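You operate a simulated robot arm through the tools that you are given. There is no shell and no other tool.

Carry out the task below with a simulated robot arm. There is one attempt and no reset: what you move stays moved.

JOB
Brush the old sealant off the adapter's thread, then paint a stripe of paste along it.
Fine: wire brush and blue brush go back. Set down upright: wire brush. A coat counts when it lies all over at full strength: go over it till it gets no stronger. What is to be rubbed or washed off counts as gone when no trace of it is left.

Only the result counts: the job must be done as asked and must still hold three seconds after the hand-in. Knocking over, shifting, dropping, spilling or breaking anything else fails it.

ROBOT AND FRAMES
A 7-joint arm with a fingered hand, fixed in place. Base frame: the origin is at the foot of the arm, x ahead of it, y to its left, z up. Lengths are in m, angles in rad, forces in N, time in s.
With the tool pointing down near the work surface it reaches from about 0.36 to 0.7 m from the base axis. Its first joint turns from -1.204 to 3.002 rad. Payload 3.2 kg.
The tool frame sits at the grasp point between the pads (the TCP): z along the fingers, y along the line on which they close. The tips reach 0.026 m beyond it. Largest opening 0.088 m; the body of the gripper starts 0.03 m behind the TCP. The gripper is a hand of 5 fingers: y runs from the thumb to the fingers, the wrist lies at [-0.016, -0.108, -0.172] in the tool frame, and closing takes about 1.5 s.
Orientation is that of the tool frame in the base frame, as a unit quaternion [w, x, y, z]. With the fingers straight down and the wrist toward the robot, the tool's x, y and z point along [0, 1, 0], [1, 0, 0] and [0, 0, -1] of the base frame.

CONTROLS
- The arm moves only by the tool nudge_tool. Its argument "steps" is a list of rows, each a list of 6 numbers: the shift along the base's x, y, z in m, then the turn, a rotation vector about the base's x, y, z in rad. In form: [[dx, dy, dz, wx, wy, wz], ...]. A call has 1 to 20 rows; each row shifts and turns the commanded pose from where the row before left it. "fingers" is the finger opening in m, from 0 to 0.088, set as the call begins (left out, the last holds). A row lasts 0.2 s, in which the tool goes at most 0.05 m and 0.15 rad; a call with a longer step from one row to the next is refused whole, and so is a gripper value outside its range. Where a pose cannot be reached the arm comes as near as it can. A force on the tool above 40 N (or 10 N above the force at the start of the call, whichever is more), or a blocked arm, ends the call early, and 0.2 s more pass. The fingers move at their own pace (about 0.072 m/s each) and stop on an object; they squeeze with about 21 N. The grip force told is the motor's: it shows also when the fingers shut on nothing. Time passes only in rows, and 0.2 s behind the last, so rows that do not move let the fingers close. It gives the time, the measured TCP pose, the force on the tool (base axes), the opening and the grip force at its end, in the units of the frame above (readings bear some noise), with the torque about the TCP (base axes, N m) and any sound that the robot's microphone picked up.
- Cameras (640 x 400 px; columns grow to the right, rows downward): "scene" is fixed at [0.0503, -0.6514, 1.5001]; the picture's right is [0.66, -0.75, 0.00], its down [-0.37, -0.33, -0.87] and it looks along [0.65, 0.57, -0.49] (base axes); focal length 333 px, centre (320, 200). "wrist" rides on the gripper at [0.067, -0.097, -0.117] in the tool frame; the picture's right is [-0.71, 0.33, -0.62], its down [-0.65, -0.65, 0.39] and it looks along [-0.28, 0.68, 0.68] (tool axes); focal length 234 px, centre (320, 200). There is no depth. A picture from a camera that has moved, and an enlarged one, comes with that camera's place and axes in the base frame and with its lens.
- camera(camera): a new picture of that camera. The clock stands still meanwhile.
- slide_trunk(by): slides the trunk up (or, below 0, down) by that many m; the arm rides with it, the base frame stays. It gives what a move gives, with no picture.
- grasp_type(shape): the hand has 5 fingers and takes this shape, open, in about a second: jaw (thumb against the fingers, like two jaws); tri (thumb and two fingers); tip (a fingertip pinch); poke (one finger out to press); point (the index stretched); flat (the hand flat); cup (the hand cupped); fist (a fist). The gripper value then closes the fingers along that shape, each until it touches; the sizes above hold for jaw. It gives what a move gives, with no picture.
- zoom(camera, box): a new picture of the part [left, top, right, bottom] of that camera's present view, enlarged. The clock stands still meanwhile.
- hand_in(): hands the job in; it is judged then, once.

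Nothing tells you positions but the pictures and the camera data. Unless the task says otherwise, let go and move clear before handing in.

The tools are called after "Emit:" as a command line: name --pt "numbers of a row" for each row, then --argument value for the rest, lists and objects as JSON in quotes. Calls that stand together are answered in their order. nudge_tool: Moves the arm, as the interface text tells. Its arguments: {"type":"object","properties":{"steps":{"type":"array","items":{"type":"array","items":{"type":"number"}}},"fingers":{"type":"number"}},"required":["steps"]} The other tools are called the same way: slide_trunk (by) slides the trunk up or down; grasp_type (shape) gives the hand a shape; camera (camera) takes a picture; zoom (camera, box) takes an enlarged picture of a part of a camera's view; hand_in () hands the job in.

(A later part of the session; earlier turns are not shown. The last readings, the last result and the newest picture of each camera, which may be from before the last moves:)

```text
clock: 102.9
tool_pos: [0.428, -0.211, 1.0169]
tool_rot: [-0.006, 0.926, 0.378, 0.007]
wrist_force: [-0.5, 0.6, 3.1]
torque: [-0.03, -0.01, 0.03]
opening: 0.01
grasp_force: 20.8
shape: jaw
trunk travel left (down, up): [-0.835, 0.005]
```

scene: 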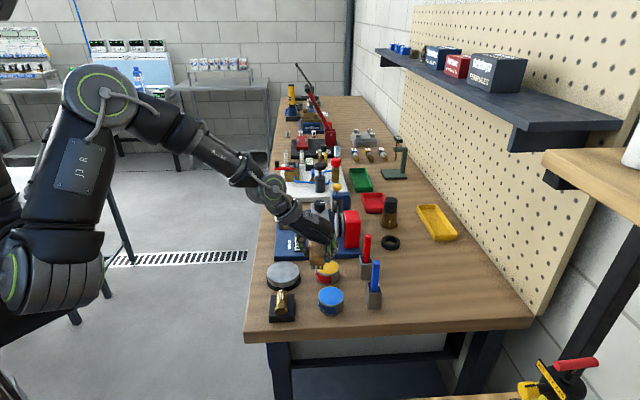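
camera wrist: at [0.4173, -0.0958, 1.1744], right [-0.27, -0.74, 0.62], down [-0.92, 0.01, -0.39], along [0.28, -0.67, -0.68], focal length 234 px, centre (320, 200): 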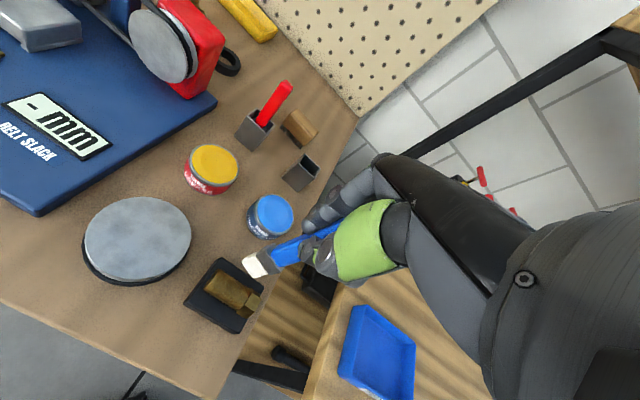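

Contact at about 3 N. Strokes along the thread now, checking the coat in between.

Emit:
nudge_tool --pt "0.003 0.003 0 0 0 0" --pt "0.003 0.003 0 0 0 0" --pt "-0.003 -0.003 0 0 0 0" --pt "-0.003 -0.003 0 0 0 0" --pt "-0.003 -0.003 0 0 0 0" --pt "0.003 0.003 0 0 0 0"

Emit:
zoom --camera "wrist" --box '[190, 210, 310, 310]'

Emit:
zoom --camera "scene" --box '[262, 265, 307, 325]'

```text
clock: 104.3
tool_pos: [0.4247, -0.2112, 1.0151]
tool_rot: [-0.007, 0.927, 0.376, 0.005]
wrist_force: [0.4, -1.5, 17.2]
torque: [-0.13, -0.08, -0.04]
opening: 0.0099
grasp_force: 20.8
shape: jaw
trunk travel left (down, up): [-0.835, 0.005]
```

```text
4.00 times, centred on (250, 260) of wrist
camera zoom: at [0.4037, -0.0966, 1.1332], right [-0.28, -0.74, 0.61], down [-0.92, 0.02, -0.39], along [0.28, -0.67, -0.69], focal length 937 px, centre (600, -40)
```

zoom: 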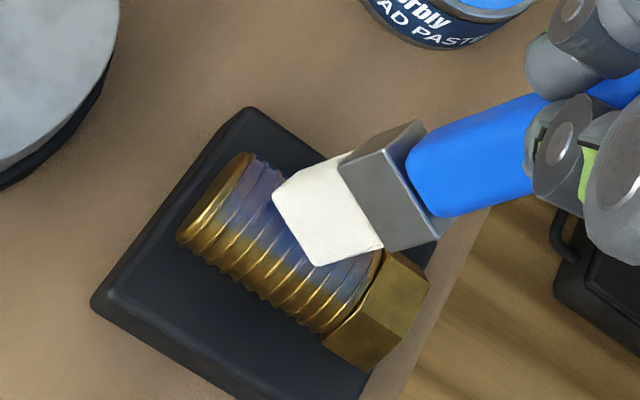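

```text
6.67 times, centred on (284, 295) of scene
camera zoom: at [0.0503, -0.6514, 1.5001], right [0.66, -0.75, 0.0], down [-0.37, -0.33, -0.87], along [0.65, 0.57, -0.49], focal length 2222 px, centre (557, -433)
```

zoom: 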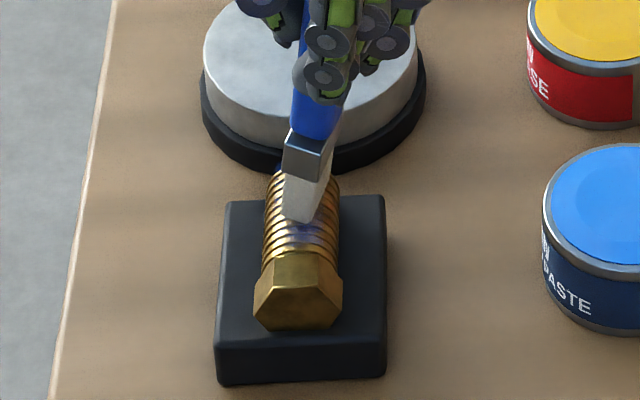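

Emit:
nudge_tool --pt "0 0 0.005 0 0 0" --pt "0.004 0.004 0.012 0 0 0" --pt "0.006 0.005 0.012 0 0 0"

Emit:
zoom --camera "scene" --box '[272, 282, 297, 312]'

Emit:
zoom --camera "wrist" --box '[190, 230, 310, 320]'

```text
clock: 105.1
tool_pos: [0.4363, -0.2016, 1.0444]
tool_rot: [0.0, 0.925, 0.381, -0.002]
wrist_force: [-0.1, -0.1, -0.3]
torque: [0.0, 0.0, -0.01]
opening: 0.0094
grasp_force: 21.3
shape: jaw
trunk travel left (down, up): [-0.835, 0.005]
```

```text
13.33 times, centred on (284, 297) of scene
camera zoom: at [0.0503, -0.6514, 1.5001], right [0.66, -0.75, 0.0], down [-0.37, -0.33, -0.87], along [0.65, 0.57, -0.49], focal length 4444 px, centre (793, -1093)
```

zoom: 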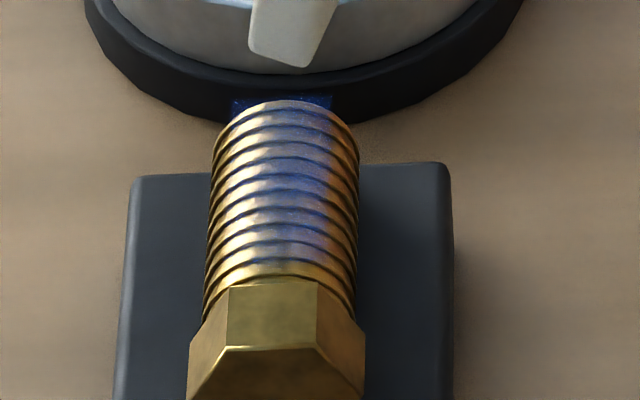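

```text
4.44 times, centred on (250, 275) of wrist
camera zoom: at [0.415, -0.0871, 1.1598], right [-0.27, -0.73, 0.63], down [-0.92, 0.01, -0.39], along [0.28, -0.68, -0.68], focal length 1041 px, centre (631, -133)
```

zoom: 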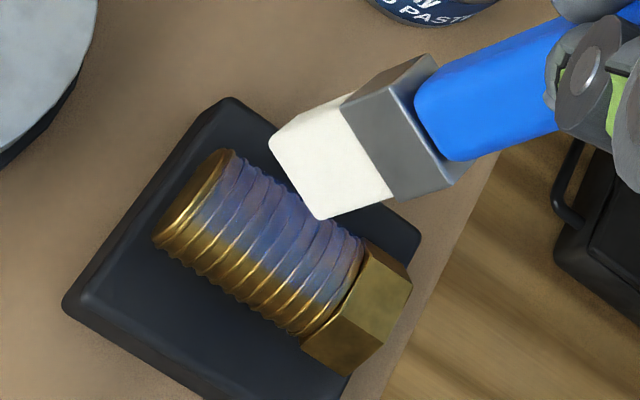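

The stripe looks the same as before, so I need to tell "full" from "not sliding". The tip jams when crossing the thread ridges and force builds up over time. I'll try strokes across the thread, following the grooves, starting at the far part.

Emit:
nudge_tool --pt "-0.002 -0.0004 -0.01 0 0 0" --pt "-0.002 -0.0004 -0.01 0 0 0" --pt "0 0 -0.003 0 0 0" --pt "0 0 0 0 0 0"

Emit:
zoom --camera "scene" --box '[262, 265, 307, 325]'

```text
clock: 106.1
tool_pos: [0.4343, -0.2016, 1.0234]
tool_rot: [-0.007, 0.926, 0.378, 0.006]
wrist_force: [0.1, 0.3, -0.4]
torque: [0.0, 0.0, 0.04]
opening: 0.0095
grasp_force: 21.1
shape: jaw
trunk travel left (down, up): [-0.835, 0.005]
```

```text
6.67 times, centred on (284, 295) of scene
camera zoom: at [0.0503, -0.6514, 1.5001], right [0.66, -0.75, 0.0], down [-0.37, -0.33, -0.87], along [0.65, 0.57, -0.49], focal length 2222 px, centre (557, -433)
```

zoom: 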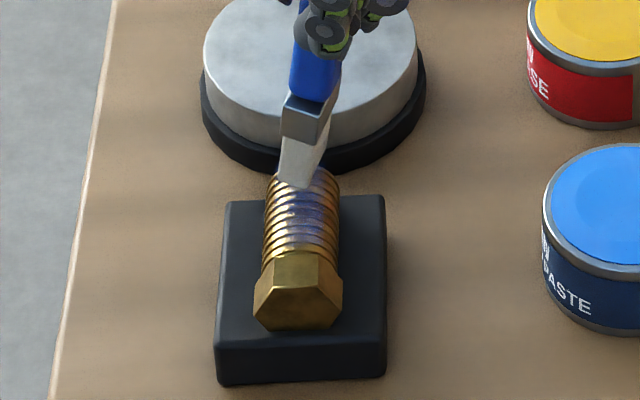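

Emit:
nudge_tool --pt "0.0005 -0.0005 -0.004 0 0 0"

Emit:
nudge_tool --pt "0 0 -0.001 0 0 0"

Emit:
nudge_tool --pt "0 0 -0.001 0 0 0"

Emit:
nudge_tool --pt "0 0 -0.0007 0 0 0"

```text
clock: 106.5
tool_pos: [0.4354, -0.2024, 1.0201]
tool_rot: [-0.007, 0.925, 0.379, 0.006]
wrist_force: [0.4, -0.4, -0.6]
torque: [0.0, -0.01, -0.05]
opening: 0.0095
grasp_force: 21.1
shape: jaw
trunk travel left (down, up): [-0.835, 0.005]
```

```text
clock: 106.9
tool_pos: [0.4339, -0.2029, 1.0179]
tool_rot: [-0.007, 0.926, 0.378, 0.006]
wrist_force: [-0.1, 0.1, 0.0]
torque: [-0.01, -0.01, 0.0]
opening: 0.0095
grasp_force: 21.2
shape: jaw
trunk travel left (down, up): [-0.835, 0.005]
```

```text
clock: 107.3
tool_pos: [0.4342, -0.2021, 1.0177]
tool_rot: [-0.007, 0.926, 0.378, 0.006]
wrist_force: [0.7, -0.1, 0.9]
torque: [-0.03, 0.02, 0.01]
opening: 0.0094
grasp_force: 21.1
shape: jaw
trunk travel left (down, up): [-0.835, 0.005]
```

```text
clock: 107.7
tool_pos: [0.4335, -0.2026, 1.0174]
tool_rot: [-0.007, 0.926, 0.377, 0.007]
wrist_force: [0.8, -0.5, 4.5]
torque: [-0.04, 0.0, 0.0]
opening: 0.0099
grasp_force: 21.1
shape: jaw
trunk travel left (down, up): [-0.835, 0.005]
```

Contact at about 4.5 N. I'll brush across the thread along the grooves here.

Emit:
nudge_tool --pt "0.003 -0.003 0 0 0 0" --pt "-0.003 0.003 0 0 0 0" --pt "-0.003 0.003 0 0 0 0" --pt "0.003 -0.003 0 0 0 0" --pt "0.003 -0.003 0 0 0 0" --pt "-0.003 0.003 0 0 0 0"

Emit:
zoom --camera "scene" --box '[262, 265, 307, 325]'

Emit:
nudge_tool --pt "0 0 0.003 0 0 0" --pt "0 0 0.02 0 0 0"

Emit:
zoom --camera "scene" --box '[272, 282, 297, 312]'

Emit:
zoom --camera "wrist" --box '[190, 230, 310, 320]'

```text
clock: 109.1
tool_pos: [0.4297, -0.2031, 1.0158]
tool_rot: [-0.007, 0.927, 0.375, 0.005]
wrist_force: [1.3, -1.4, 14.1]
torque: [-0.06, -0.12, 0.0]
opening: 0.0097
grasp_force: 21.1
shape: jaw
trunk travel left (down, up): [-0.835, 0.005]
```

```text
6.67 times, centred on (284, 295) of scene
camera zoom: at [0.0503, -0.6514, 1.5001], right [0.66, -0.75, 0.0], down [-0.37, -0.33, -0.87], along [0.65, 0.57, -0.49], focal length 2222 px, centre (557, -433)
```

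zoom: 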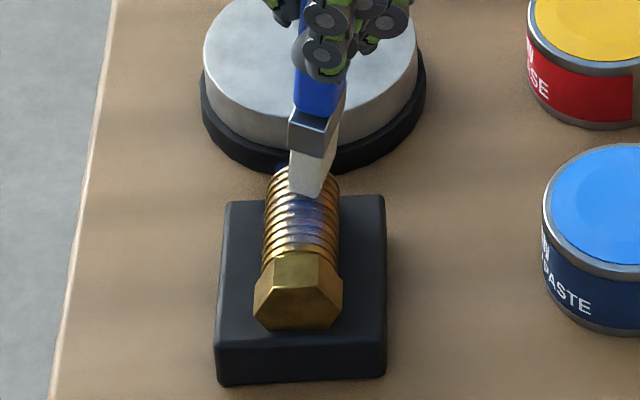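

```text
clock: 109.7
tool_pos: [0.4304, -0.2035, 1.0368]
tool_rot: [0.002, 0.925, 0.381, -0.003]
wrist_force: [0.0, 0.4, -1.2]
torque: [-0.03, 0.0, -0.01]
opening: 0.0095
grasp_force: 20.9
shape: jaw
trunk travel left (down, up): [-0.835, 0.005]
```

```text
13.33 times, centred on (284, 297) of scene
camera zoom: at [0.0503, -0.6514, 1.5001], right [0.66, -0.75, 0.0], down [-0.37, -0.33, -0.87], along [0.65, 0.57, -0.49], focal length 4444 px, centre (793, -1093)
```

zoom: 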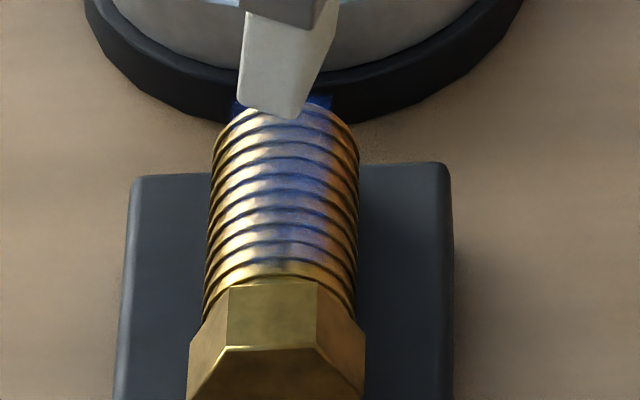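

```text
4.44 times, centred on (250, 275) of wrist
camera zoom: at [0.4093, -0.0882, 1.1513], right [-0.27, -0.73, 0.63], down [-0.92, 0.0, -0.39], along [0.28, -0.68, -0.68], focal length 1041 px, centre (631, -133)
```

zoom: 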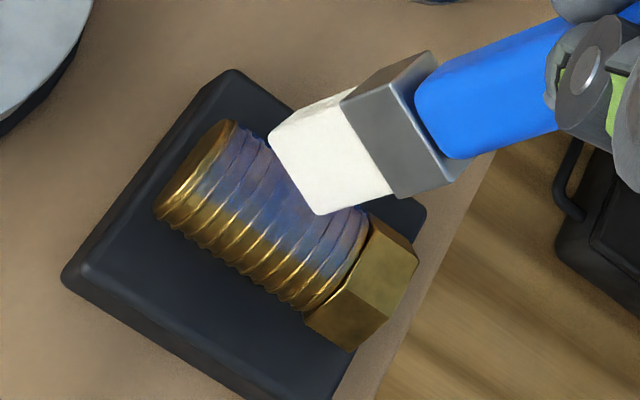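

The stripe looks a bit stronger now, so across-strokes do work. I'll do the same at the middle of the thread.

Emit:
nudge_tool --pt "-0.0034 -0.0041 -0.007 0 0 0" --pt "-0.0034 -0.0042 -0.007 0 0 0" --pt "0 0 -0.002 0 0 0"

Emit:
nudge_tool --pt "0 0 -0.0015 0 0 0"

Emit:
nudge_tool --pt "0 0 -0.0015 0 0 0"

Emit:
zoom --camera "scene" --box '[262, 265, 307, 325]'

```text
clock: 110.5
tool_pos: [0.4262, -0.2109, 1.0214]
tool_rot: [-0.007, 0.925, 0.379, 0.004]
wrist_force: [0.0, -0.1, -0.1]
torque: [-0.03, -0.02, 0.0]
opening: 0.0098
grasp_force: 20.8
shape: jaw
trunk travel left (down, up): [-0.835, 0.005]
```

```text
clock: 110.9
tool_pos: [0.4256, -0.2121, 1.0213]
tool_rot: [-0.006, 0.926, 0.378, 0.006]
wrist_force: [-0.7, -0.2, -0.7]
torque: [0.01, 0.01, -0.04]
opening: 0.0095
grasp_force: 20.7
shape: jaw
trunk travel left (down, up): [-0.835, 0.005]
```

```text
clock: 111.3
tool_pos: [0.4262, -0.2108, 1.0212]
tool_rot: [-0.007, 0.926, 0.378, 0.005]
wrist_force: [-0.8, -0.4, -0.8]
torque: [0.01, -0.03, 0.0]
opening: 0.0095
grasp_force: 21.1
shape: jaw
trunk travel left (down, up): [-0.835, 0.005]
```

```text
6.67 times, centred on (284, 295) of scene
camera zoom: at [0.0503, -0.6514, 1.5001], right [0.66, -0.75, 0.0], down [-0.37, -0.33, -0.87], along [0.65, 0.57, -0.49], focal length 2222 px, centre (557, -433)
```

zoom: 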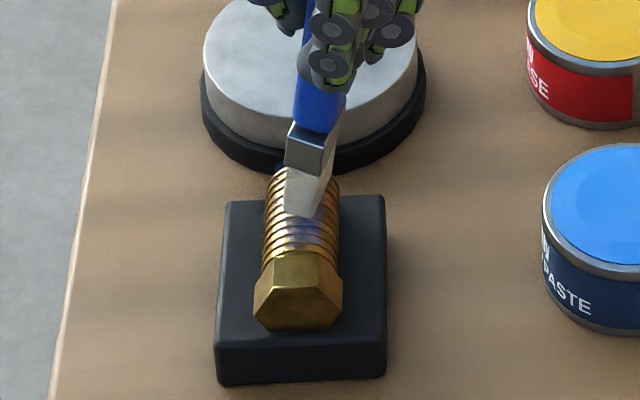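

Emit:
nudge_tool --pt "0 0 -0.0015 0 0 0"

Emit:
nudge_tool --pt "0 0 -0.001 0 0 0"

Emit:
nudge_tool --pt "0 0 -0.001 0 0 0"

```text
clock: 111.7
tool_pos: [0.4263, -0.2101, 1.0177]
tool_rot: [-0.006, 0.926, 0.378, 0.005]
wrist_force: [0.3, 0.5, 0.1]
torque: [0.0, -0.01, 0.02]
opening: 0.0095
grasp_force: 21.3
shape: jaw
trunk travel left (down, up): [-0.835, 0.005]
```

```text
clock: 112.1
tool_pos: [0.4264, -0.211, 1.017]
tool_rot: [-0.007, 0.926, 0.378, 0.005]
wrist_force: [0.1, -0.1, -1.2]
torque: [-0.02, -0.01, 0.01]
opening: 0.0097
grasp_force: 21.1
shape: jaw
trunk travel left (down, up): [-0.835, 0.005]
```

```text
clock: 112.5
tool_pos: [0.4271, -0.2106, 1.016]
tool_rot: [-0.007, 0.926, 0.378, 0.004]
wrist_force: [0.4, 0.6, 1.4]
torque: [0.01, -0.01, 0.02]
opening: 0.0095
grasp_force: 21.0
shape: jaw
trunk travel left (down, up): [-0.835, 0.005]
```

Touching lightly. Across-strokes at the middle, then at two adjacent positions.

Emit:
nudge_tool --pt "0 0 -0.0007 0 0 0" --pt "0.003 -0.003 0 0 0 0" --pt "-0.003 0.003 0 0 0 0" --pt "-0.003 0.003 0 0 0 0" --pt "0.003 -0.003 0 0 0 0" --pt "0.003 -0.003 0 0 0 0" --pt "-0.003 0.003 0 0 0 0" --pt "-0.003 0.003 0 0 0 0" --pt "0.003 -0.003 0 0 0 0"

Emit:
zoom --camera "scene" --box '[262, 265, 307, 325]'

Emit:
nudge_tool --pt "0 0 0.003 0 0 0" --pt "0.004 0.004 0.02 0 0 0"

Emit:
zoom --camera "scene" --box '[272, 282, 297, 312]'

Emit:
zoom --camera "wrist" --box '[190, 230, 310, 320]'

```text
clock: 114.5
tool_pos: [0.4253, -0.2089, 1.0158]
tool_rot: [-0.007, 0.925, 0.379, 0.006]
wrist_force: [1.8, -1.6, 16.0]
torque: [-0.17, -0.05, 0.0]
opening: 0.0103
grasp_force: 20.5
shape: jaw
trunk travel left (down, up): [-0.835, 0.005]
```

```text
6.67 times, centred on (284, 295) of scene
camera zoom: at [0.0503, -0.6514, 1.5001], right [0.66, -0.75, 0.0], down [-0.37, -0.33, -0.87], along [0.65, 0.57, -0.49], focal length 2222 px, centre (557, -433)
```

zoom: 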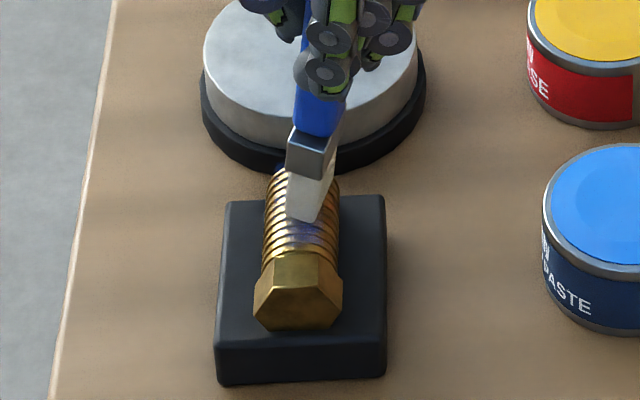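

```text
clock: 115.1
tool_pos: [0.4277, -0.2079, 1.0367]
tool_rot: [0.001, 0.925, 0.381, -0.002]
wrist_force: [-0.4, 0.1, -0.5]
torque: [0.02, 0.01, -0.01]
opening: 0.01
grasp_force: 21.3
shape: jaw
trunk travel left (down, up): [-0.835, 0.005]
```

```text
13.33 times, centred on (284, 297) of scene
camera zoom: at [0.0503, -0.6514, 1.5001], right [0.66, -0.75, 0.0], down [-0.37, -0.33, -0.87], along [0.65, 0.57, -0.49], focal length 4444 px, centre (793, -1093)
```

zoom: 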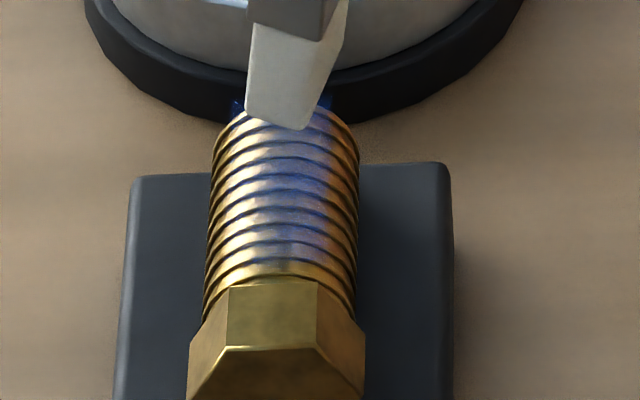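

```text
4.44 times, centred on (250, 275) of wrist
camera zoom: at [0.4078, -0.0915, 1.1517], right [-0.27, -0.73, 0.63], down [-0.92, 0.01, -0.39], along [0.28, -0.68, -0.68], focal length 1041 px, centre (631, -133)
```

zoom: 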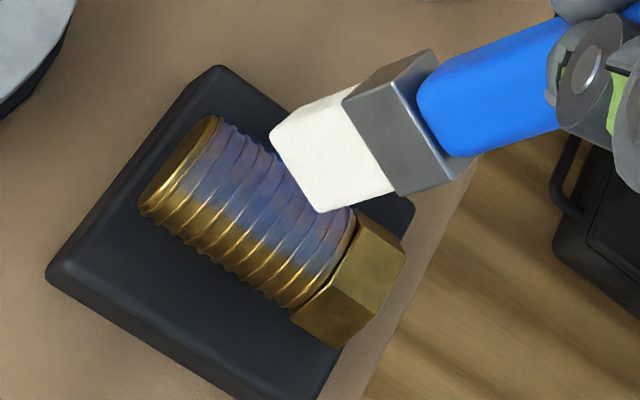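

I need a clearer strength comparison, so I'll take very tight zooms of fixed spots on the stripe as a reference.

Emit:
zoom --camera "scene" --box '[279, 296, 289, 304]'

Emit:
zoom --camera "wrist" --box '[232, 265, 272, 295]'

```text
16.00 times, centred on (284, 300) of scene
camera zoom: at [0.0503, -0.6514, 1.5001], right [0.66, -0.75, 0.0], down [-0.37, -0.33, -0.87], along [0.65, 0.57, -0.49], focal length 5332 px, centre (896, -1400)
```

zoom: 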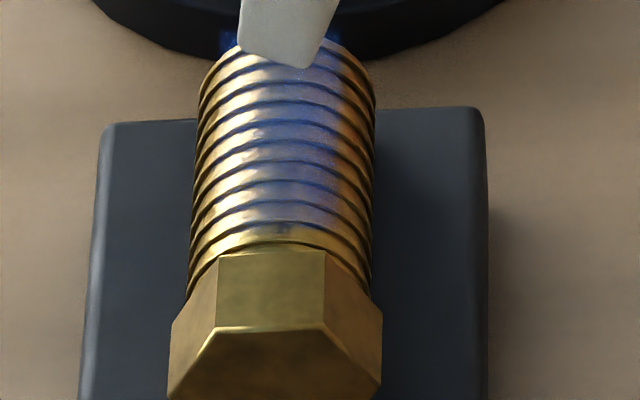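

```text
13.33 times, centred on (252, 280) of wrist
camera zoom: at [0.4078, -0.0915, 1.1517], right [-0.27, -0.73, 0.63], down [-0.92, 0.01, -0.39], along [0.28, -0.68, -0.68], focal length 3122 px, centre (1227, -867)
```

zoom: 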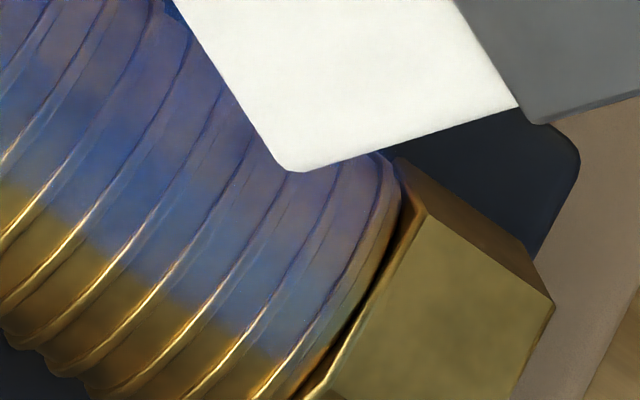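

I have a reference of the current strength. I'll reload the brush and do another set of strokes, then compare the same views.

Emit:
nudge_tool --pt "0.02 -0.016 0.008 0 0 0" --pt "0.024 -0.02 0 0 0 0" --pt "0.024 -0.02 0 0 0 0" --pt "0.022 -0.0175 0 0 0 0" --pt "0 0 -0.02 0 0 0" --pt "0 0 -0.01 0 0 0" --pt "0 0 -0.004 0 0 0"

Emit:
zoom --camera "scene" --box '[310, 250, 350, 310]'

```text
clock: 116.7
tool_pos: [0.5195, -0.2819, 1.0102]
tool_rot: [0.0, 0.925, 0.381, 0.0]
wrist_force: [-0.5, -0.4, -1.1]
torque: [0.01, 0.02, -0.02]
opening: 0.0097
grasp_force: 21.1
shape: jaw
trunk travel left (down, up): [-0.835, 0.005]
```

```text
6.67 times, centred on (330, 280) of scene
camera zoom: at [0.0503, -0.6514, 1.5001], right [0.66, -0.75, 0.0], down [-0.37, -0.33, -0.87], along [0.65, 0.57, -0.49], focal length 2222 px, centre (253, -333)
```

zoom: 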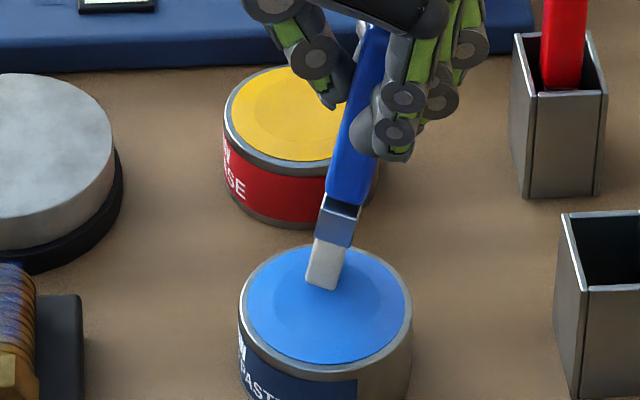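

Emit:
nudge_tool --pt "0 0 -0.002 0 0 0" --pt "0 0 -0.002 0 0 0"

Emit:
nudge_tool --pt "0 0 -0.001 0 0 0" --pt "0.003 -0.003 0 0 0 0" --pt "-0.003 0.003 0 0 0 0" --pt "-0.002 0.002 0 0 0 0" --pt "0.002 -0.002 0 0 0 0"

Emit:
zoom --camera "scene" --box '[310, 250, 350, 310]'

```text
clock: 117.3
tool_pos: [0.5194, -0.2819, 1.0069]
tool_rot: [0.0, 0.925, 0.38, -0.001]
wrist_force: [-0.8, 0.4, -0.4]
torque: [-0.01, 0.02, 0.01]
opening: 0.0097
grasp_force: 21.1
shape: jaw
trunk travel left (down, up): [-0.835, 0.005]
```

```text
clock: 118.5
tool_pos: [0.5192, -0.2823, 1.0062]
tool_rot: [0.001, 0.925, 0.38, 0.0]
wrist_force: [0.4, -0.4, 4.3]
torque: [-0.02, -0.02, 0.03]
opening: 0.0096
grasp_force: 21.1
shape: jaw
trunk travel left (down, up): [-0.835, 0.005]
```

```text
6.67 times, centred on (330, 280) of scene
camera zoom: at [0.0503, -0.6514, 1.5001], right [0.66, -0.75, 0.0], down [-0.37, -0.33, -0.87], along [0.65, 0.57, -0.49], focal length 2222 px, centre (253, -333)
```

zoom: 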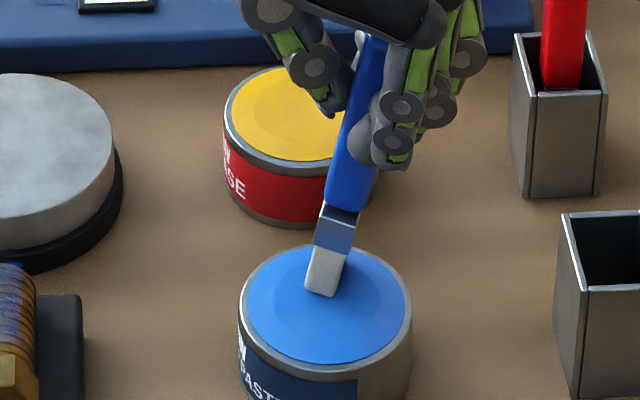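

Loaded again. Returning to the thread's middle.

Emit:
nudge_tool --pt "0 0 0.015 0 0 0" --pt "0 0 0.022 0 0 0" --pt "-0.025 0.0195 0 0 0 0" --pt "-0.025 0.0195 0 0 0 0" --pt "-0.025 0.0195 -0.005 0 0 0" --pt "-0.0172 0.013 -0.01 0 0 0" --pt "0 0 -0.004 0 0 0" --pt "0 0 0 0 0 0"

Emit:
zoom --camera "scene" --box '[262, 265, 307, 325]'

```text
clock: 120.3
tool_pos: [0.4282, -0.2078, 1.0247]
tool_rot: [-0.006, 0.925, 0.379, 0.004]
wrist_force: [-0.4, 0.3, -1.0]
torque: [0.04, -0.01, 0.0]
opening: 0.0097
grasp_force: 20.8
shape: jaw
trunk travel left (down, up): [-0.835, 0.005]
```

```text
6.67 times, centred on (284, 295) of scene
camera zoom: at [0.0503, -0.6514, 1.5001], right [0.66, -0.75, 0.0], down [-0.37, -0.33, -0.87], along [0.65, 0.57, -0.49], focal length 2222 px, centre (557, -433)
```

zoom: 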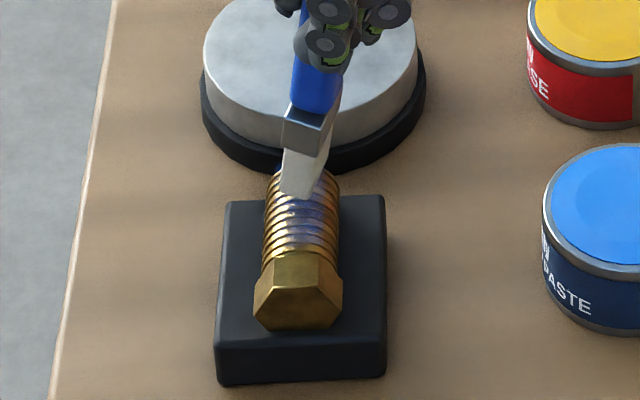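

Emit:
nudge_tool --pt "0.0007 -0.0007 -0.005 0 0 0" --pt "0 0 -0.0015 0 0 0"

Emit:
nudge_tool --pt "0 0 -0.001 0 0 0"

Emit:
nudge_tool --pt "0 0 -0.001 0 0 0"

```text
clock: 120.9
tool_pos: [0.4302, -0.2086, 1.0203]
tool_rot: [-0.007, 0.926, 0.378, 0.007]
wrist_force: [0.8, 0.2, -0.2]
torque: [0.0, 0.01, 0.0]
opening: 0.0097
grasp_force: 21.1
shape: jaw
trunk travel left (down, up): [-0.835, 0.005]
```

```text
clock: 121.3
tool_pos: [0.4298, -0.2094, 1.0193]
tool_rot: [-0.007, 0.926, 0.378, 0.006]
wrist_force: [-0.6, -0.6, -0.2]
torque: [0.0, 0.03, -0.02]
opening: 0.0098
grasp_force: 20.8
shape: jaw
trunk travel left (down, up): [-0.835, 0.005]
```

```text
clock: 121.7
tool_pos: [0.4289, -0.2098, 1.0169]
tool_rot: [-0.006, 0.926, 0.377, 0.005]
wrist_force: [0.8, 0.6, 1.9]
torque: [-0.01, 0.0, -0.02]
opening: 0.0097
grasp_force: 21.2
shape: jaw
trunk travel left (down, up): [-0.835, 0.005]
```

Emit:
nudge_tool --pt "0.003 -0.003 0 0 0 0" --pt "-0.003 0.003 0.0003 0 0 0" --pt "-0.003 0.003 0 0 0 0" --pt "0.003 -0.003 0.0003 0 0 0" --pt "0.003 -0.003 0 0 0 0" --pt "-0.003 0.003 0.0002 0 0 0" --pt "-0.003 0.003 0 0 0 0" --pt "0.003 -0.003 0 0 0 0" --pt "0.003 -0.003 0 0 0 0" --pt "-0.003 0.003 0 0 0 0" --pt "-0.003 0.003 0 0 0 0" --pt "0.003 -0.003 0 0 0 0"

Emit:
nudge_tool --pt "0 0 0.003 0 0 0" --pt "0 0 0.018 0 0 0"

Emit:
zoom --camera "scene" --box '[279, 296, 289, 304]'

Emit:
zoom --camera "wrist" --box '[232, 265, 272, 295]'

```text
clock: 124.3
tool_pos: [0.4292, -0.2083, 1.016]
tool_rot: [-0.008, 0.925, 0.38, 0.004]
wrist_force: [0.2, -0.8, 5.6]
torque: [-0.04, -0.02, 0.04]
opening: 0.0092
grasp_force: 21.6
shape: jaw
trunk travel left (down, up): [-0.835, 0.005]
```

```text
clock: 124.9
tool_pos: [0.4273, -0.2117, 1.038]
tool_rot: [0.002, 0.924, 0.381, -0.001]
wrist_force: [-0.6, 0.9, 0.6]
torque: [0.01, 0.01, 0.01]
opening: 0.0093
grasp_force: 20.9
shape: jaw
trunk travel left (down, up): [-0.835, 0.005]
```

```text
16.00 times, centred on (284, 300) of scene
camera zoom: at [0.0503, -0.6514, 1.5001], right [0.66, -0.75, 0.0], down [-0.37, -0.33, -0.87], along [0.65, 0.57, -0.49], focal length 5332 px, centre (896, -1400)
```

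zoom: 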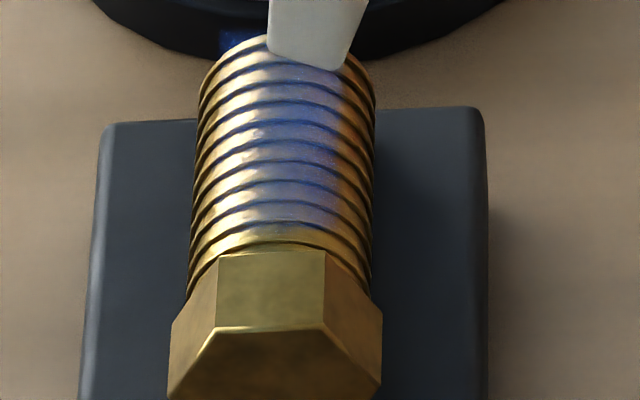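

```text
13.33 times, centred on (252, 280) of wrist
camera zoom: at [0.4058, -0.0951, 1.1529], right [-0.27, -0.73, 0.63], down [-0.92, 0.0, -0.39], along [0.28, -0.68, -0.68], focal length 3122 px, centre (1227, -867)
```

zoom: 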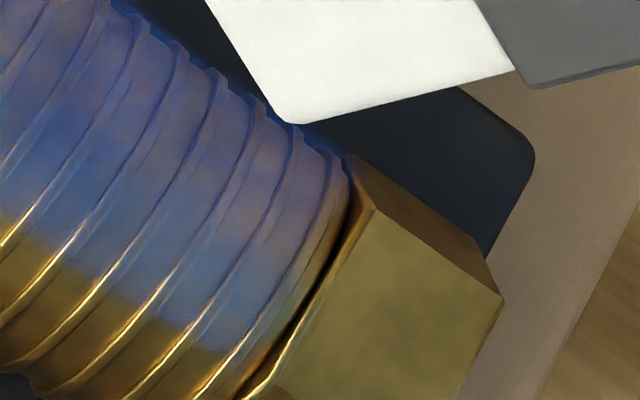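

The stripe looks unchanged from before, which suggests it has stopped getting stronger. I'll get an unobstructed view of the whole stripe to check evenness end to end.

Emit:
nudge_tool --pt "0.012 0.012 0.01 0 0 0" --pt "0.012 0.012 0.01 0 0 0" --pt "0 0 0 0 0 0"

Emit:
zoom --camera "scene" --box '[276, 285, 292, 307]'

Emit:
zoom --camera "wrist" --box '[190, 240, 290, 320]'

```text
clock: 125.7
tool_pos: [0.4535, -0.1893, 1.0573]
tool_rot: [0.001, 0.925, 0.38, -0.001]
wrist_force: [-0.2, -0.2, -0.8]
torque: [0.02, 0.02, 0.02]
opening: 0.0092
grasp_force: 20.7
shape: jaw
trunk travel left (down, up): [-0.835, 0.005]
```

```text
16.00 times, centred on (284, 296) of scene
camera zoom: at [0.0503, -0.6514, 1.5001], right [0.66, -0.75, 0.0], down [-0.37, -0.33, -0.87], along [0.65, 0.57, -0.49], focal length 5332 px, centre (896, -1336)
```

zoom: 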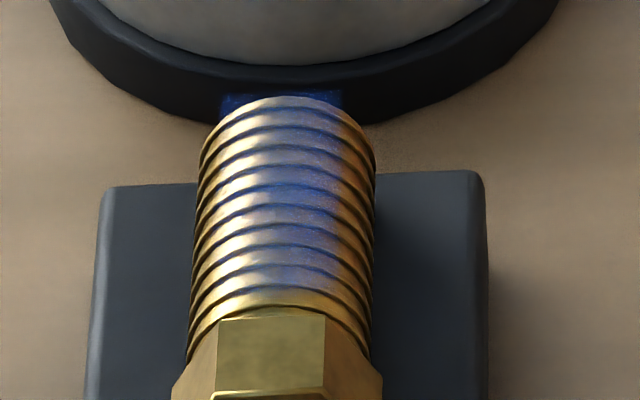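

```text
5.00 times, centred on (240, 280) of wrist
camera zoom: at [0.4311, -0.0723, 1.173], right [-0.27, -0.73, 0.62], down [-0.92, 0.01, -0.39], along [0.28, -0.68, -0.68], focal length 1171 px, centre (720, -200)
```

zoom: 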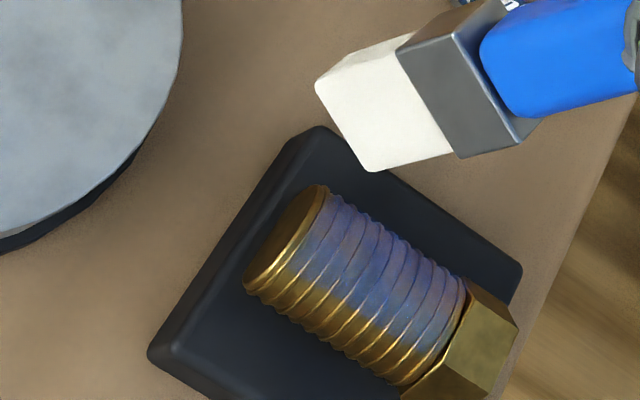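

The stripe is visibly translucent and even, so it may be partly covered: the hex-side end has had little contact with a loaded brush. I'll paint near the hex end now and compare.

Emit:
nudge_tool --pt "-0.012 -0.009 -0.01 0 0 0" --pt "-0.012 -0.009 -0.01 0 0 0" --pt "-0.007 -0.0055 -0.006 0 0 0" --pt "-0.0068 -0.0049 -0.004 0 0 0" --pt "0 0 0 0 0 0"

Emit:
zoom --camera "scene" --box '[262, 265, 307, 325]'

Emit:
zoom --camera "wrist" --box '[190, 210, 310, 310]'

```text
clock: 126.9
tool_pos: [0.4159, -0.2148, 1.0271]
tool_rot: [-0.005, 0.925, 0.379, 0.003]
wrist_force: [0.5, 0.1, 0.2]
torque: [0.04, 0.01, 0.01]
opening: 0.0093
grasp_force: 21.3
shape: jaw
trunk travel left (down, up): [-0.835, 0.005]
```

```text
6.67 times, centred on (284, 295) of scene
camera zoom: at [0.0503, -0.6514, 1.5001], right [0.66, -0.75, 0.0], down [-0.37, -0.33, -0.87], along [0.65, 0.57, -0.49], focal length 2222 px, centre (557, -433)
```

zoom: 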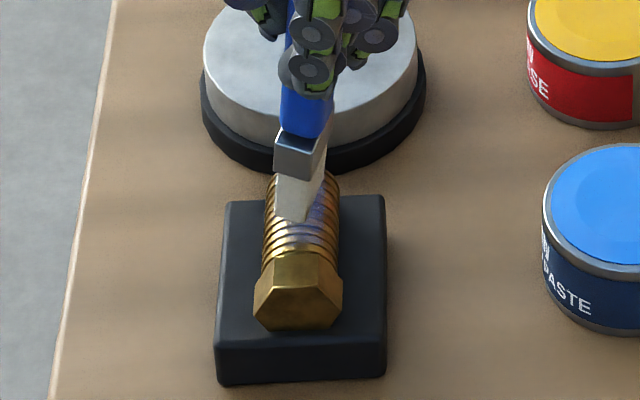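

```text
4.00 times, centred on (250, 260) of wrist
camera zoom: at [0.394, -0.0999, 1.1438], right [-0.27, -0.74, 0.62], down [-0.92, 0.02, -0.39], along [0.28, -0.67, -0.68], focal length 937 px, centre (600, -40)
```

zoom: 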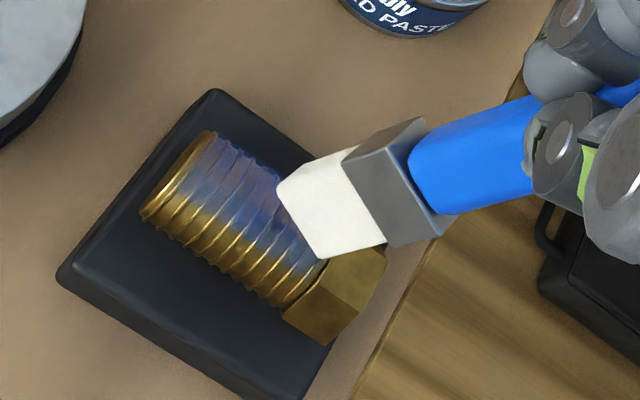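

Emit:
nudge_tool --pt "0.0018 -0.0018 -0.005 0 0 0" --pt "0 0 -0.003 0 0 0"

Emit:
nudge_tool --pt "0 0 -0.001 0 0 0"

Emit:
nudge_tool --pt "0 0 -0.001 0 0 0"

Emit:
zoom --camera "scene" --box '[262, 265, 307, 325]'

```text
clock: 127.5
tool_pos: [0.4166, -0.2146, 1.0207]
tool_rot: [-0.006, 0.925, 0.379, 0.004]
wrist_force: [-0.6, 0.5, -0.6]
torque: [-0.01, 0.0, -0.01]
opening: 0.0095
grasp_force: 20.7
shape: jaw
trunk travel left (down, up): [-0.835, 0.005]
```

```text
clock: 127.9
tool_pos: [0.4162, -0.2171, 1.019]
tool_rot: [-0.006, 0.925, 0.379, 0.005]
wrist_force: [0.2, 0.0, 0.0]
torque: [0.02, 0.01, 0.03]
opening: 0.0093
grasp_force: 21.0
shape: jaw
trunk travel left (down, up): [-0.835, 0.005]
```

```text
clock: 128.3
tool_pos: [0.4161, -0.2147, 1.0181]
tool_rot: [-0.006, 0.926, 0.377, 0.004]
wrist_force: [0.5, -0.5, -0.8]
torque: [-0.02, 0.02, 0.01]
opening: 0.0096
grasp_force: 21.3
shape: jaw
trunk travel left (down, up): [-0.835, 0.005]
```

```text
6.67 times, centred on (284, 295) of scene
camera zoom: at [0.0503, -0.6514, 1.5001], right [0.66, -0.75, 0.0], down [-0.37, -0.33, -0.87], along [0.65, 0.57, -0.49], focal length 2222 px, centre (557, -433)
```

zoom: 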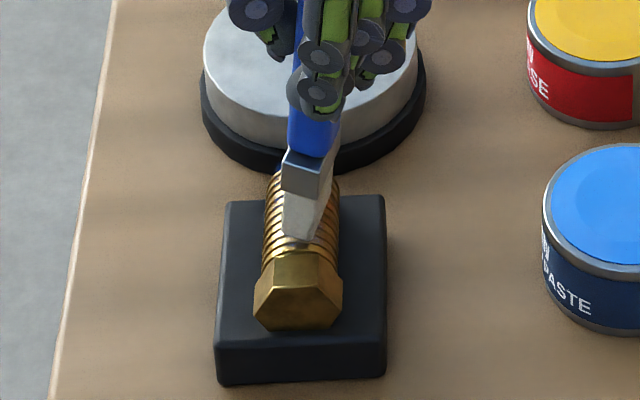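

Emit:
nudge_tool --pt "0 0 -0.001 0 0 0"

Emit:
nudge_tool --pt "0 0 -0.001 0 0 0"

Emit:
nudge_tool --pt "0 0 -0.0007 0 0 0"

```text
clock: 128.7
tool_pos: [0.4155, -0.2162, 1.0166]
tool_rot: [-0.006, 0.926, 0.377, 0.004]
wrist_force: [0.4, 0.7, 1.5]
torque: [0.02, 0.0, 0.02]
opening: 0.0093
grasp_force: 20.6
shape: jaw
trunk travel left (down, up): [-0.835, 0.005]
```

```text
clock: 129.1
tool_pos: [0.416, -0.2163, 1.0165]
tool_rot: [-0.006, 0.926, 0.377, 0.005]
wrist_force: [-0.1, -0.1, 5.8]
torque: [-0.05, 0.0, 0.0]
opening: 0.0094
grasp_force: 20.3
shape: jaw
trunk travel left (down, up): [-0.835, 0.005]
```

```text
clock: 129.5
tool_pos: [0.4157, -0.2146, 1.0153]
tool_rot: [-0.006, 0.926, 0.377, 0.005]
wrist_force: [0.8, -1.5, 9.9]
torque: [-0.05, -0.03, 0.02]
opening: 0.0094
grasp_force: 20.6
shape: jaw
trunk travel left (down, up): [-0.835, 0.005]
```

Emit:
nudge_tool --pt "0 0 0.0007 0 0 0" --pt "0.003 -0.003 0 0 0 0" --pt "-0.003 0.003 0 0 0 0" --pt "-0.003 0.003 0 0 0 0" --pt "0.003 -0.003 0 0 0 0" --pt "0.003 -0.003 0 0 0 0" --pt "-0.003 0.003 0 0 0 0" --pt "-0.003 0.003 0 0 0 0" --pt "0.003 -0.003 0 0 0 0"

Emit:
zoom --camera "wrist" --box '[190, 210, 310, 310]'

Emit:
nudge_tool --pt "0 0 0.003 0 0 0" --pt "0.008 0.006 0.012 0 0 0" --pt "0.015 0.012 0.015 0 0 0" --pt "0.014 0.008 0.01 0 0 0"

Emit:
zoom --camera "scene" --box '[276, 285, 292, 307]'

Emit:
zoom --camera "wrist" --box '[190, 240, 290, 320]'

```text
clock: 131.5
tool_pos: [0.4171, -0.2118, 1.0155]
tool_rot: [-0.006, 0.925, 0.38, 0.005]
wrist_force: [0.2, -1.0, 7.1]
torque: [-0.16, -0.01, 0.01]
opening: 0.0094
grasp_force: 20.6
shape: jaw
trunk travel left (down, up): [-0.835, 0.005]
```

```text
4.00 times, centred on (250, 260) of wrist
camera zoom: at [0.3955, -0.0989, 1.1334], right [-0.27, -0.74, 0.61], down [-0.92, 0.01, -0.39], along [0.28, -0.67, -0.69], focal length 937 px, centre (600, -40)
```

zoom: 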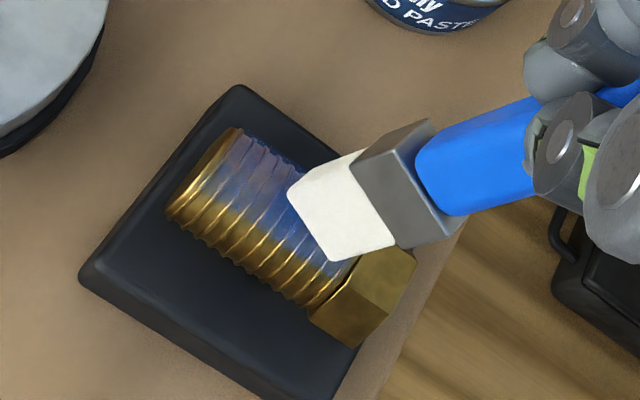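

```text
clock: 132.5
tool_pos: [0.4536, -0.1896, 1.0543]
tool_rot: [0.0, 0.925, 0.381, -0.002]
wrist_force: [0.3, -0.7, -0.9]
torque: [-0.02, 0.04, 0.0]
opening: 0.0092
grasp_force: 21.0
shape: jaw
trunk travel left (down, up): [-0.835, 0.005]
```

```text
16.00 times, centred on (284, 296) of scene
camera zoom: at [0.0503, -0.6514, 1.5001], right [0.66, -0.75, 0.0], down [-0.37, -0.33, -0.87], along [0.65, 0.57, -0.49], focal length 5332 px, centre (896, -1336)
```

zoom: 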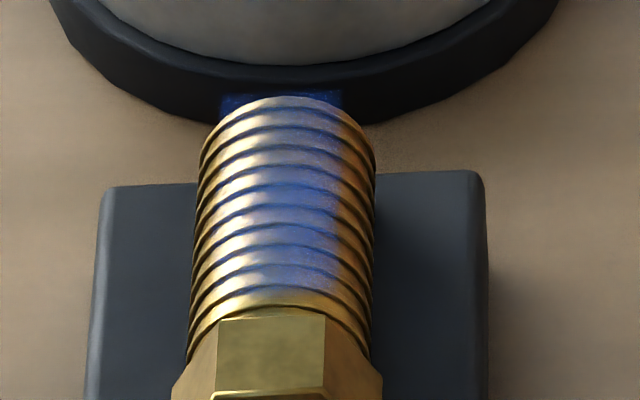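

```text
5.00 times, centred on (240, 280) of wrist
camera zoom: at [0.4331, -0.0744, 1.1697], right [-0.27, -0.73, 0.63], down [-0.92, 0.01, -0.39], along [0.28, -0.68, -0.68], focal length 1171 px, centre (720, -200)
```

zoom: 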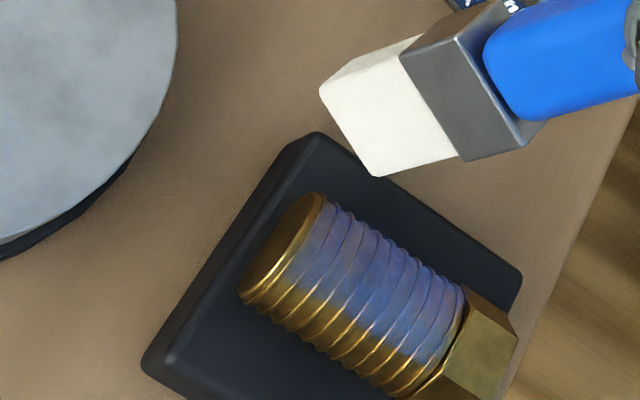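

Now the hex-side half is clearly bluer, so the coat builds locally and is not yet full. I'll repeat across-strokes at the far half with a similar session.

Emit:
nudge_tool --pt "-0.012 -0.007 -0.013 0 0 0" --pt "-0.0116 -0.0068 -0.013 0 0 0" --pt "0 0 -0.007 0 0 0" --pt "0 0 0 0 0 0"

Emit:
zoom --camera "scene" --box '[262, 265, 307, 325]'

```text
clock: 133.5
tool_pos: [0.4306, -0.2032, 1.025]
tool_rot: [-0.005, 0.926, 0.378, 0.005]
wrist_force: [0.5, 0.0, -0.5]
torque: [-0.01, -0.01, 0.03]
opening: 0.0093
grasp_force: 21.0
shape: jaw
trunk travel left (down, up): [-0.835, 0.005]
```

```text
6.67 times, centred on (284, 295) of scene
camera zoom: at [0.0503, -0.6514, 1.5001], right [0.66, -0.75, 0.0], down [-0.37, -0.33, -0.87], along [0.65, 0.57, -0.49], focal length 2222 px, centre (557, -433)
```

zoom: 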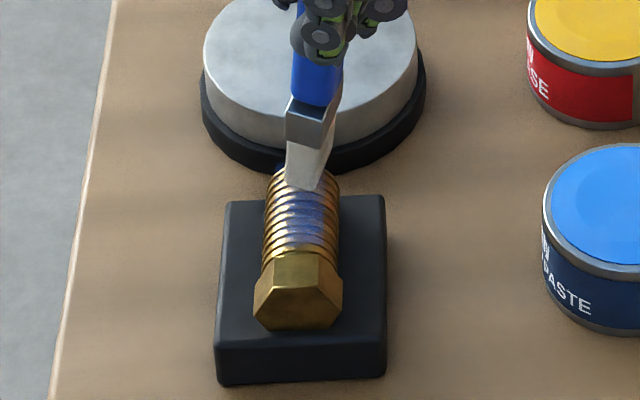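

Emit:
nudge_tool --pt "0 0 -0.005 0 0 0" --pt "0 0 -0.003 0 0 0" --pt "0 0 -0.0012 0 0 0" --pt "0.003 -0.003 0 0 0 0" --pt "-0.003 0.003 0 0 0 0" --pt "-0.003 0.003 0 0 0 0" --pt "0.003 -0.003 0 0 0 0" --pt "0.003 -0.003 0 0 0 0" --pt "-0.003 0.003 0 0 0 0" --pt "-0.003 0.003 0 0 0 0" --pt "0.003 -0.003 0 0 0 0" --pt "0.003 -0.003 0 0 0 0" --pt "-0.003 0.003 0 0 0 0" --pt "-0.003 0.003 0 0 0 0" --pt "0.003 -0.003 0 0 0 0"

Emit:
nudge_tool --pt "0 0 0.003 0 0 0" --pt "0.01 0.006 0.016 0 0 0" --pt "0.012 0.008 0.017 0 0 0"

Emit:
zoom --camera "scene" --box '[276, 285, 292, 307]'

Emit:
zoom --camera "wrist" --box '[190, 240, 290, 320]'

```text
clock: 136.7
tool_pos: [0.4291, -0.2024, 1.0157]
tool_rot: [-0.008, 0.926, 0.378, 0.006]
wrist_force: [-0.2, -0.9, 17.6]
torque: [-0.13, -0.04, 0.02]
opening: 0.0097
grasp_force: 21.0
shape: jaw
trunk travel left (down, up): [-0.835, 0.005]
```

```text
clock: 137.5
tool_pos: [0.4496, -0.1914, 1.0479]
tool_rot: [0.001, 0.925, 0.38, -0.003]
wrist_force: [-0.4, -0.1, -1.2]
torque: [0.01, -0.02, 0.0]
opening: 0.0095
grasp_force: 21.3
shape: jaw
trunk travel left (down, up): [-0.835, 0.005]
```

```text
16.00 times, centred on (284, 296) of scene
camera zoom: at [0.0503, -0.6514, 1.5001], right [0.66, -0.75, 0.0], down [-0.37, -0.33, -0.87], along [0.65, 0.57, -0.49], focal length 5332 px, centre (896, -1336)
```

zoom: 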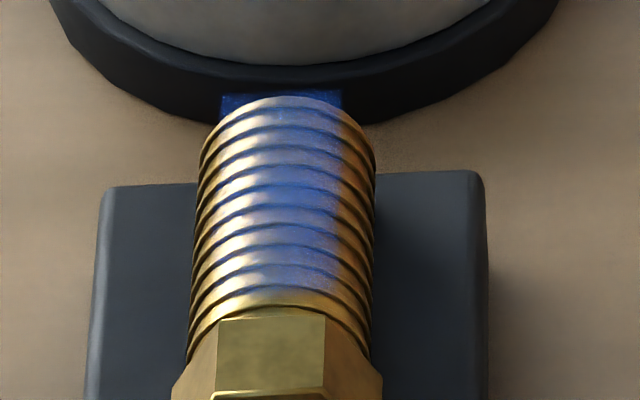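

```text
5.00 times, centred on (240, 280) of wrist
camera zoom: at [0.4296, -0.0748, 1.1635], right [-0.27, -0.73, 0.63], down [-0.92, 0.01, -0.39], along [0.28, -0.68, -0.68], focal length 1171 px, centre (720, -200)
```

zoom: 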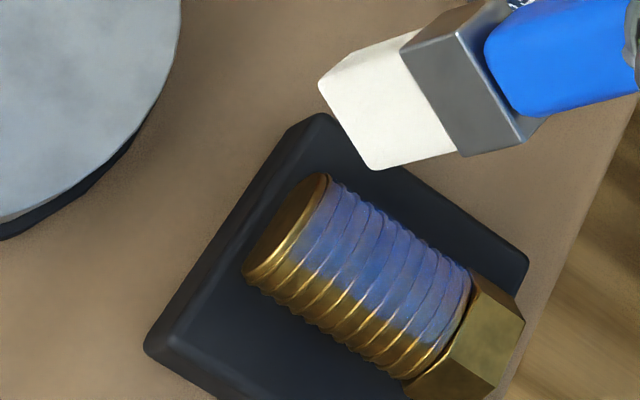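

The stripe is now clearly stronger and even. I'll continue with sessions at the middle, hex side and far side until it stops changing.

Emit:
nudge_tool --pt "-0.0137 -0.0099 -0.011 0 0 0" --pt "-0.0137 -0.0099 -0.011 0 0 0" --pt "0 0 0 0 0 0"

Emit:
zoom --camera "scene" --box '[262, 265, 307, 325]'

```text
clock: 138.3
tool_pos: [0.4252, -0.2098, 1.0268]
tool_rot: [-0.006, 0.925, 0.379, 0.004]
wrist_force: [0.1, -0.1, -0.9]
torque: [-0.01, 0.01, 0.0]
opening: 0.0093
grasp_force: 20.5
shape: jaw
trunk travel left (down, up): [-0.835, 0.005]
```

```text
6.67 times, centred on (284, 295) of scene
camera zoom: at [0.0503, -0.6514, 1.5001], right [0.66, -0.75, 0.0], down [-0.37, -0.33, -0.87], along [0.65, 0.57, -0.49], focal length 2222 px, centre (557, -433)
```

zoom: 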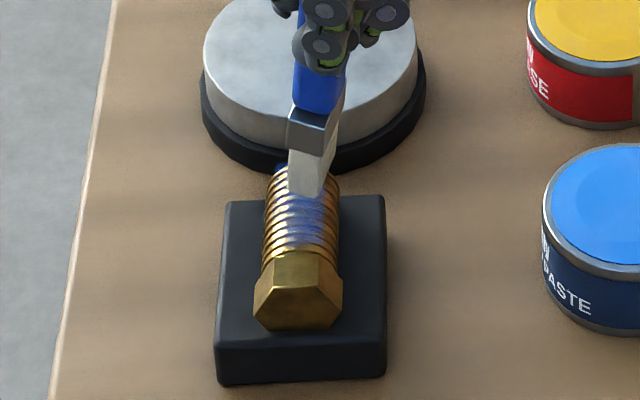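

Emit:
nudge_tool --pt "-0.0007 0.0007 -0.005 0 0 0" --pt "0 0 -0.0035 0 0 0" --pt "0 0 -0.002 0 0 0" --pt "0.003 -0.003 0 0 0 0" --pt "-0.003 0.003 0 0 0 0" --pt "-0.003 0.003 0 0 0 0" --pt "0.003 -0.003 0 0 0 0" --pt "0.003 -0.003 0 0 0 0" --pt "-0.003 0.003 0 0 0 0" --pt "-0.003 0.003 0 0 0 0" --pt "0.003 -0.003 0 0 0 0" --pt "0.003 -0.003 0 0 0 0" --pt "-0.003 0.003 0 0 0 0" --pt "-0.003 0.003 0 0 0 0" --pt "0.003 -0.003 0 0 0 0"

Emit:
zoom --camera "scene" --box '[262, 265, 307, 325]'

Emit:
zoom --camera "wrist" --box '[190, 210, 310, 310]'

```text
clock: 141.5
tool_pos: [0.4252, -0.2073, 1.0167]
tool_rot: [-0.008, 0.925, 0.38, 0.004]
wrist_force: [0.6, 0.2, -0.2]
torque: [-0.02, 0.04, 0.01]
opening: 0.0094
grasp_force: 20.6
shape: jaw
trunk travel left (down, up): [-0.835, 0.005]
```

```text
6.67 times, centred on (284, 295) of scene
camera zoom: at [0.0503, -0.6514, 1.5001], right [0.66, -0.75, 0.0], down [-0.37, -0.33, -0.87], along [0.65, 0.57, -0.49], focal length 2222 px, centre (557, -433)
```

zoom: 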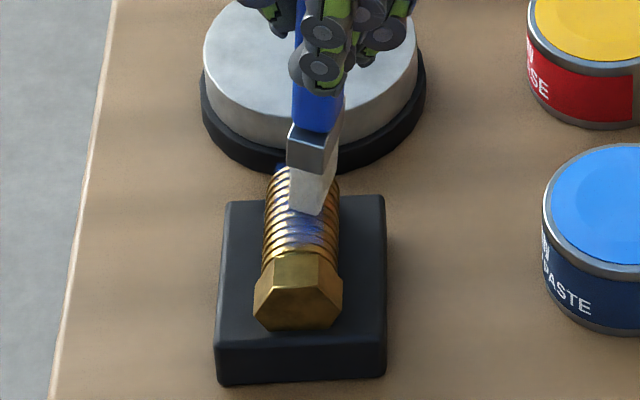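

```text
4.00 times, centred on (250, 260) of wrist
camera zoom: at [0.4038, -0.0936, 1.1346], right [-0.27, -0.74, 0.61], down [-0.92, 0.02, -0.39], along [0.28, -0.67, -0.69], focal length 937 px, centre (600, -40)
```

zoom: 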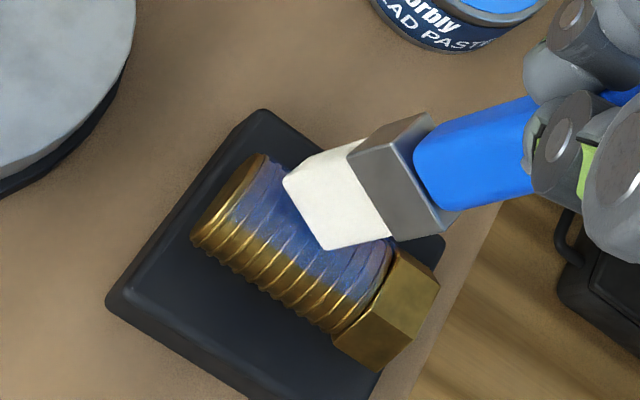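

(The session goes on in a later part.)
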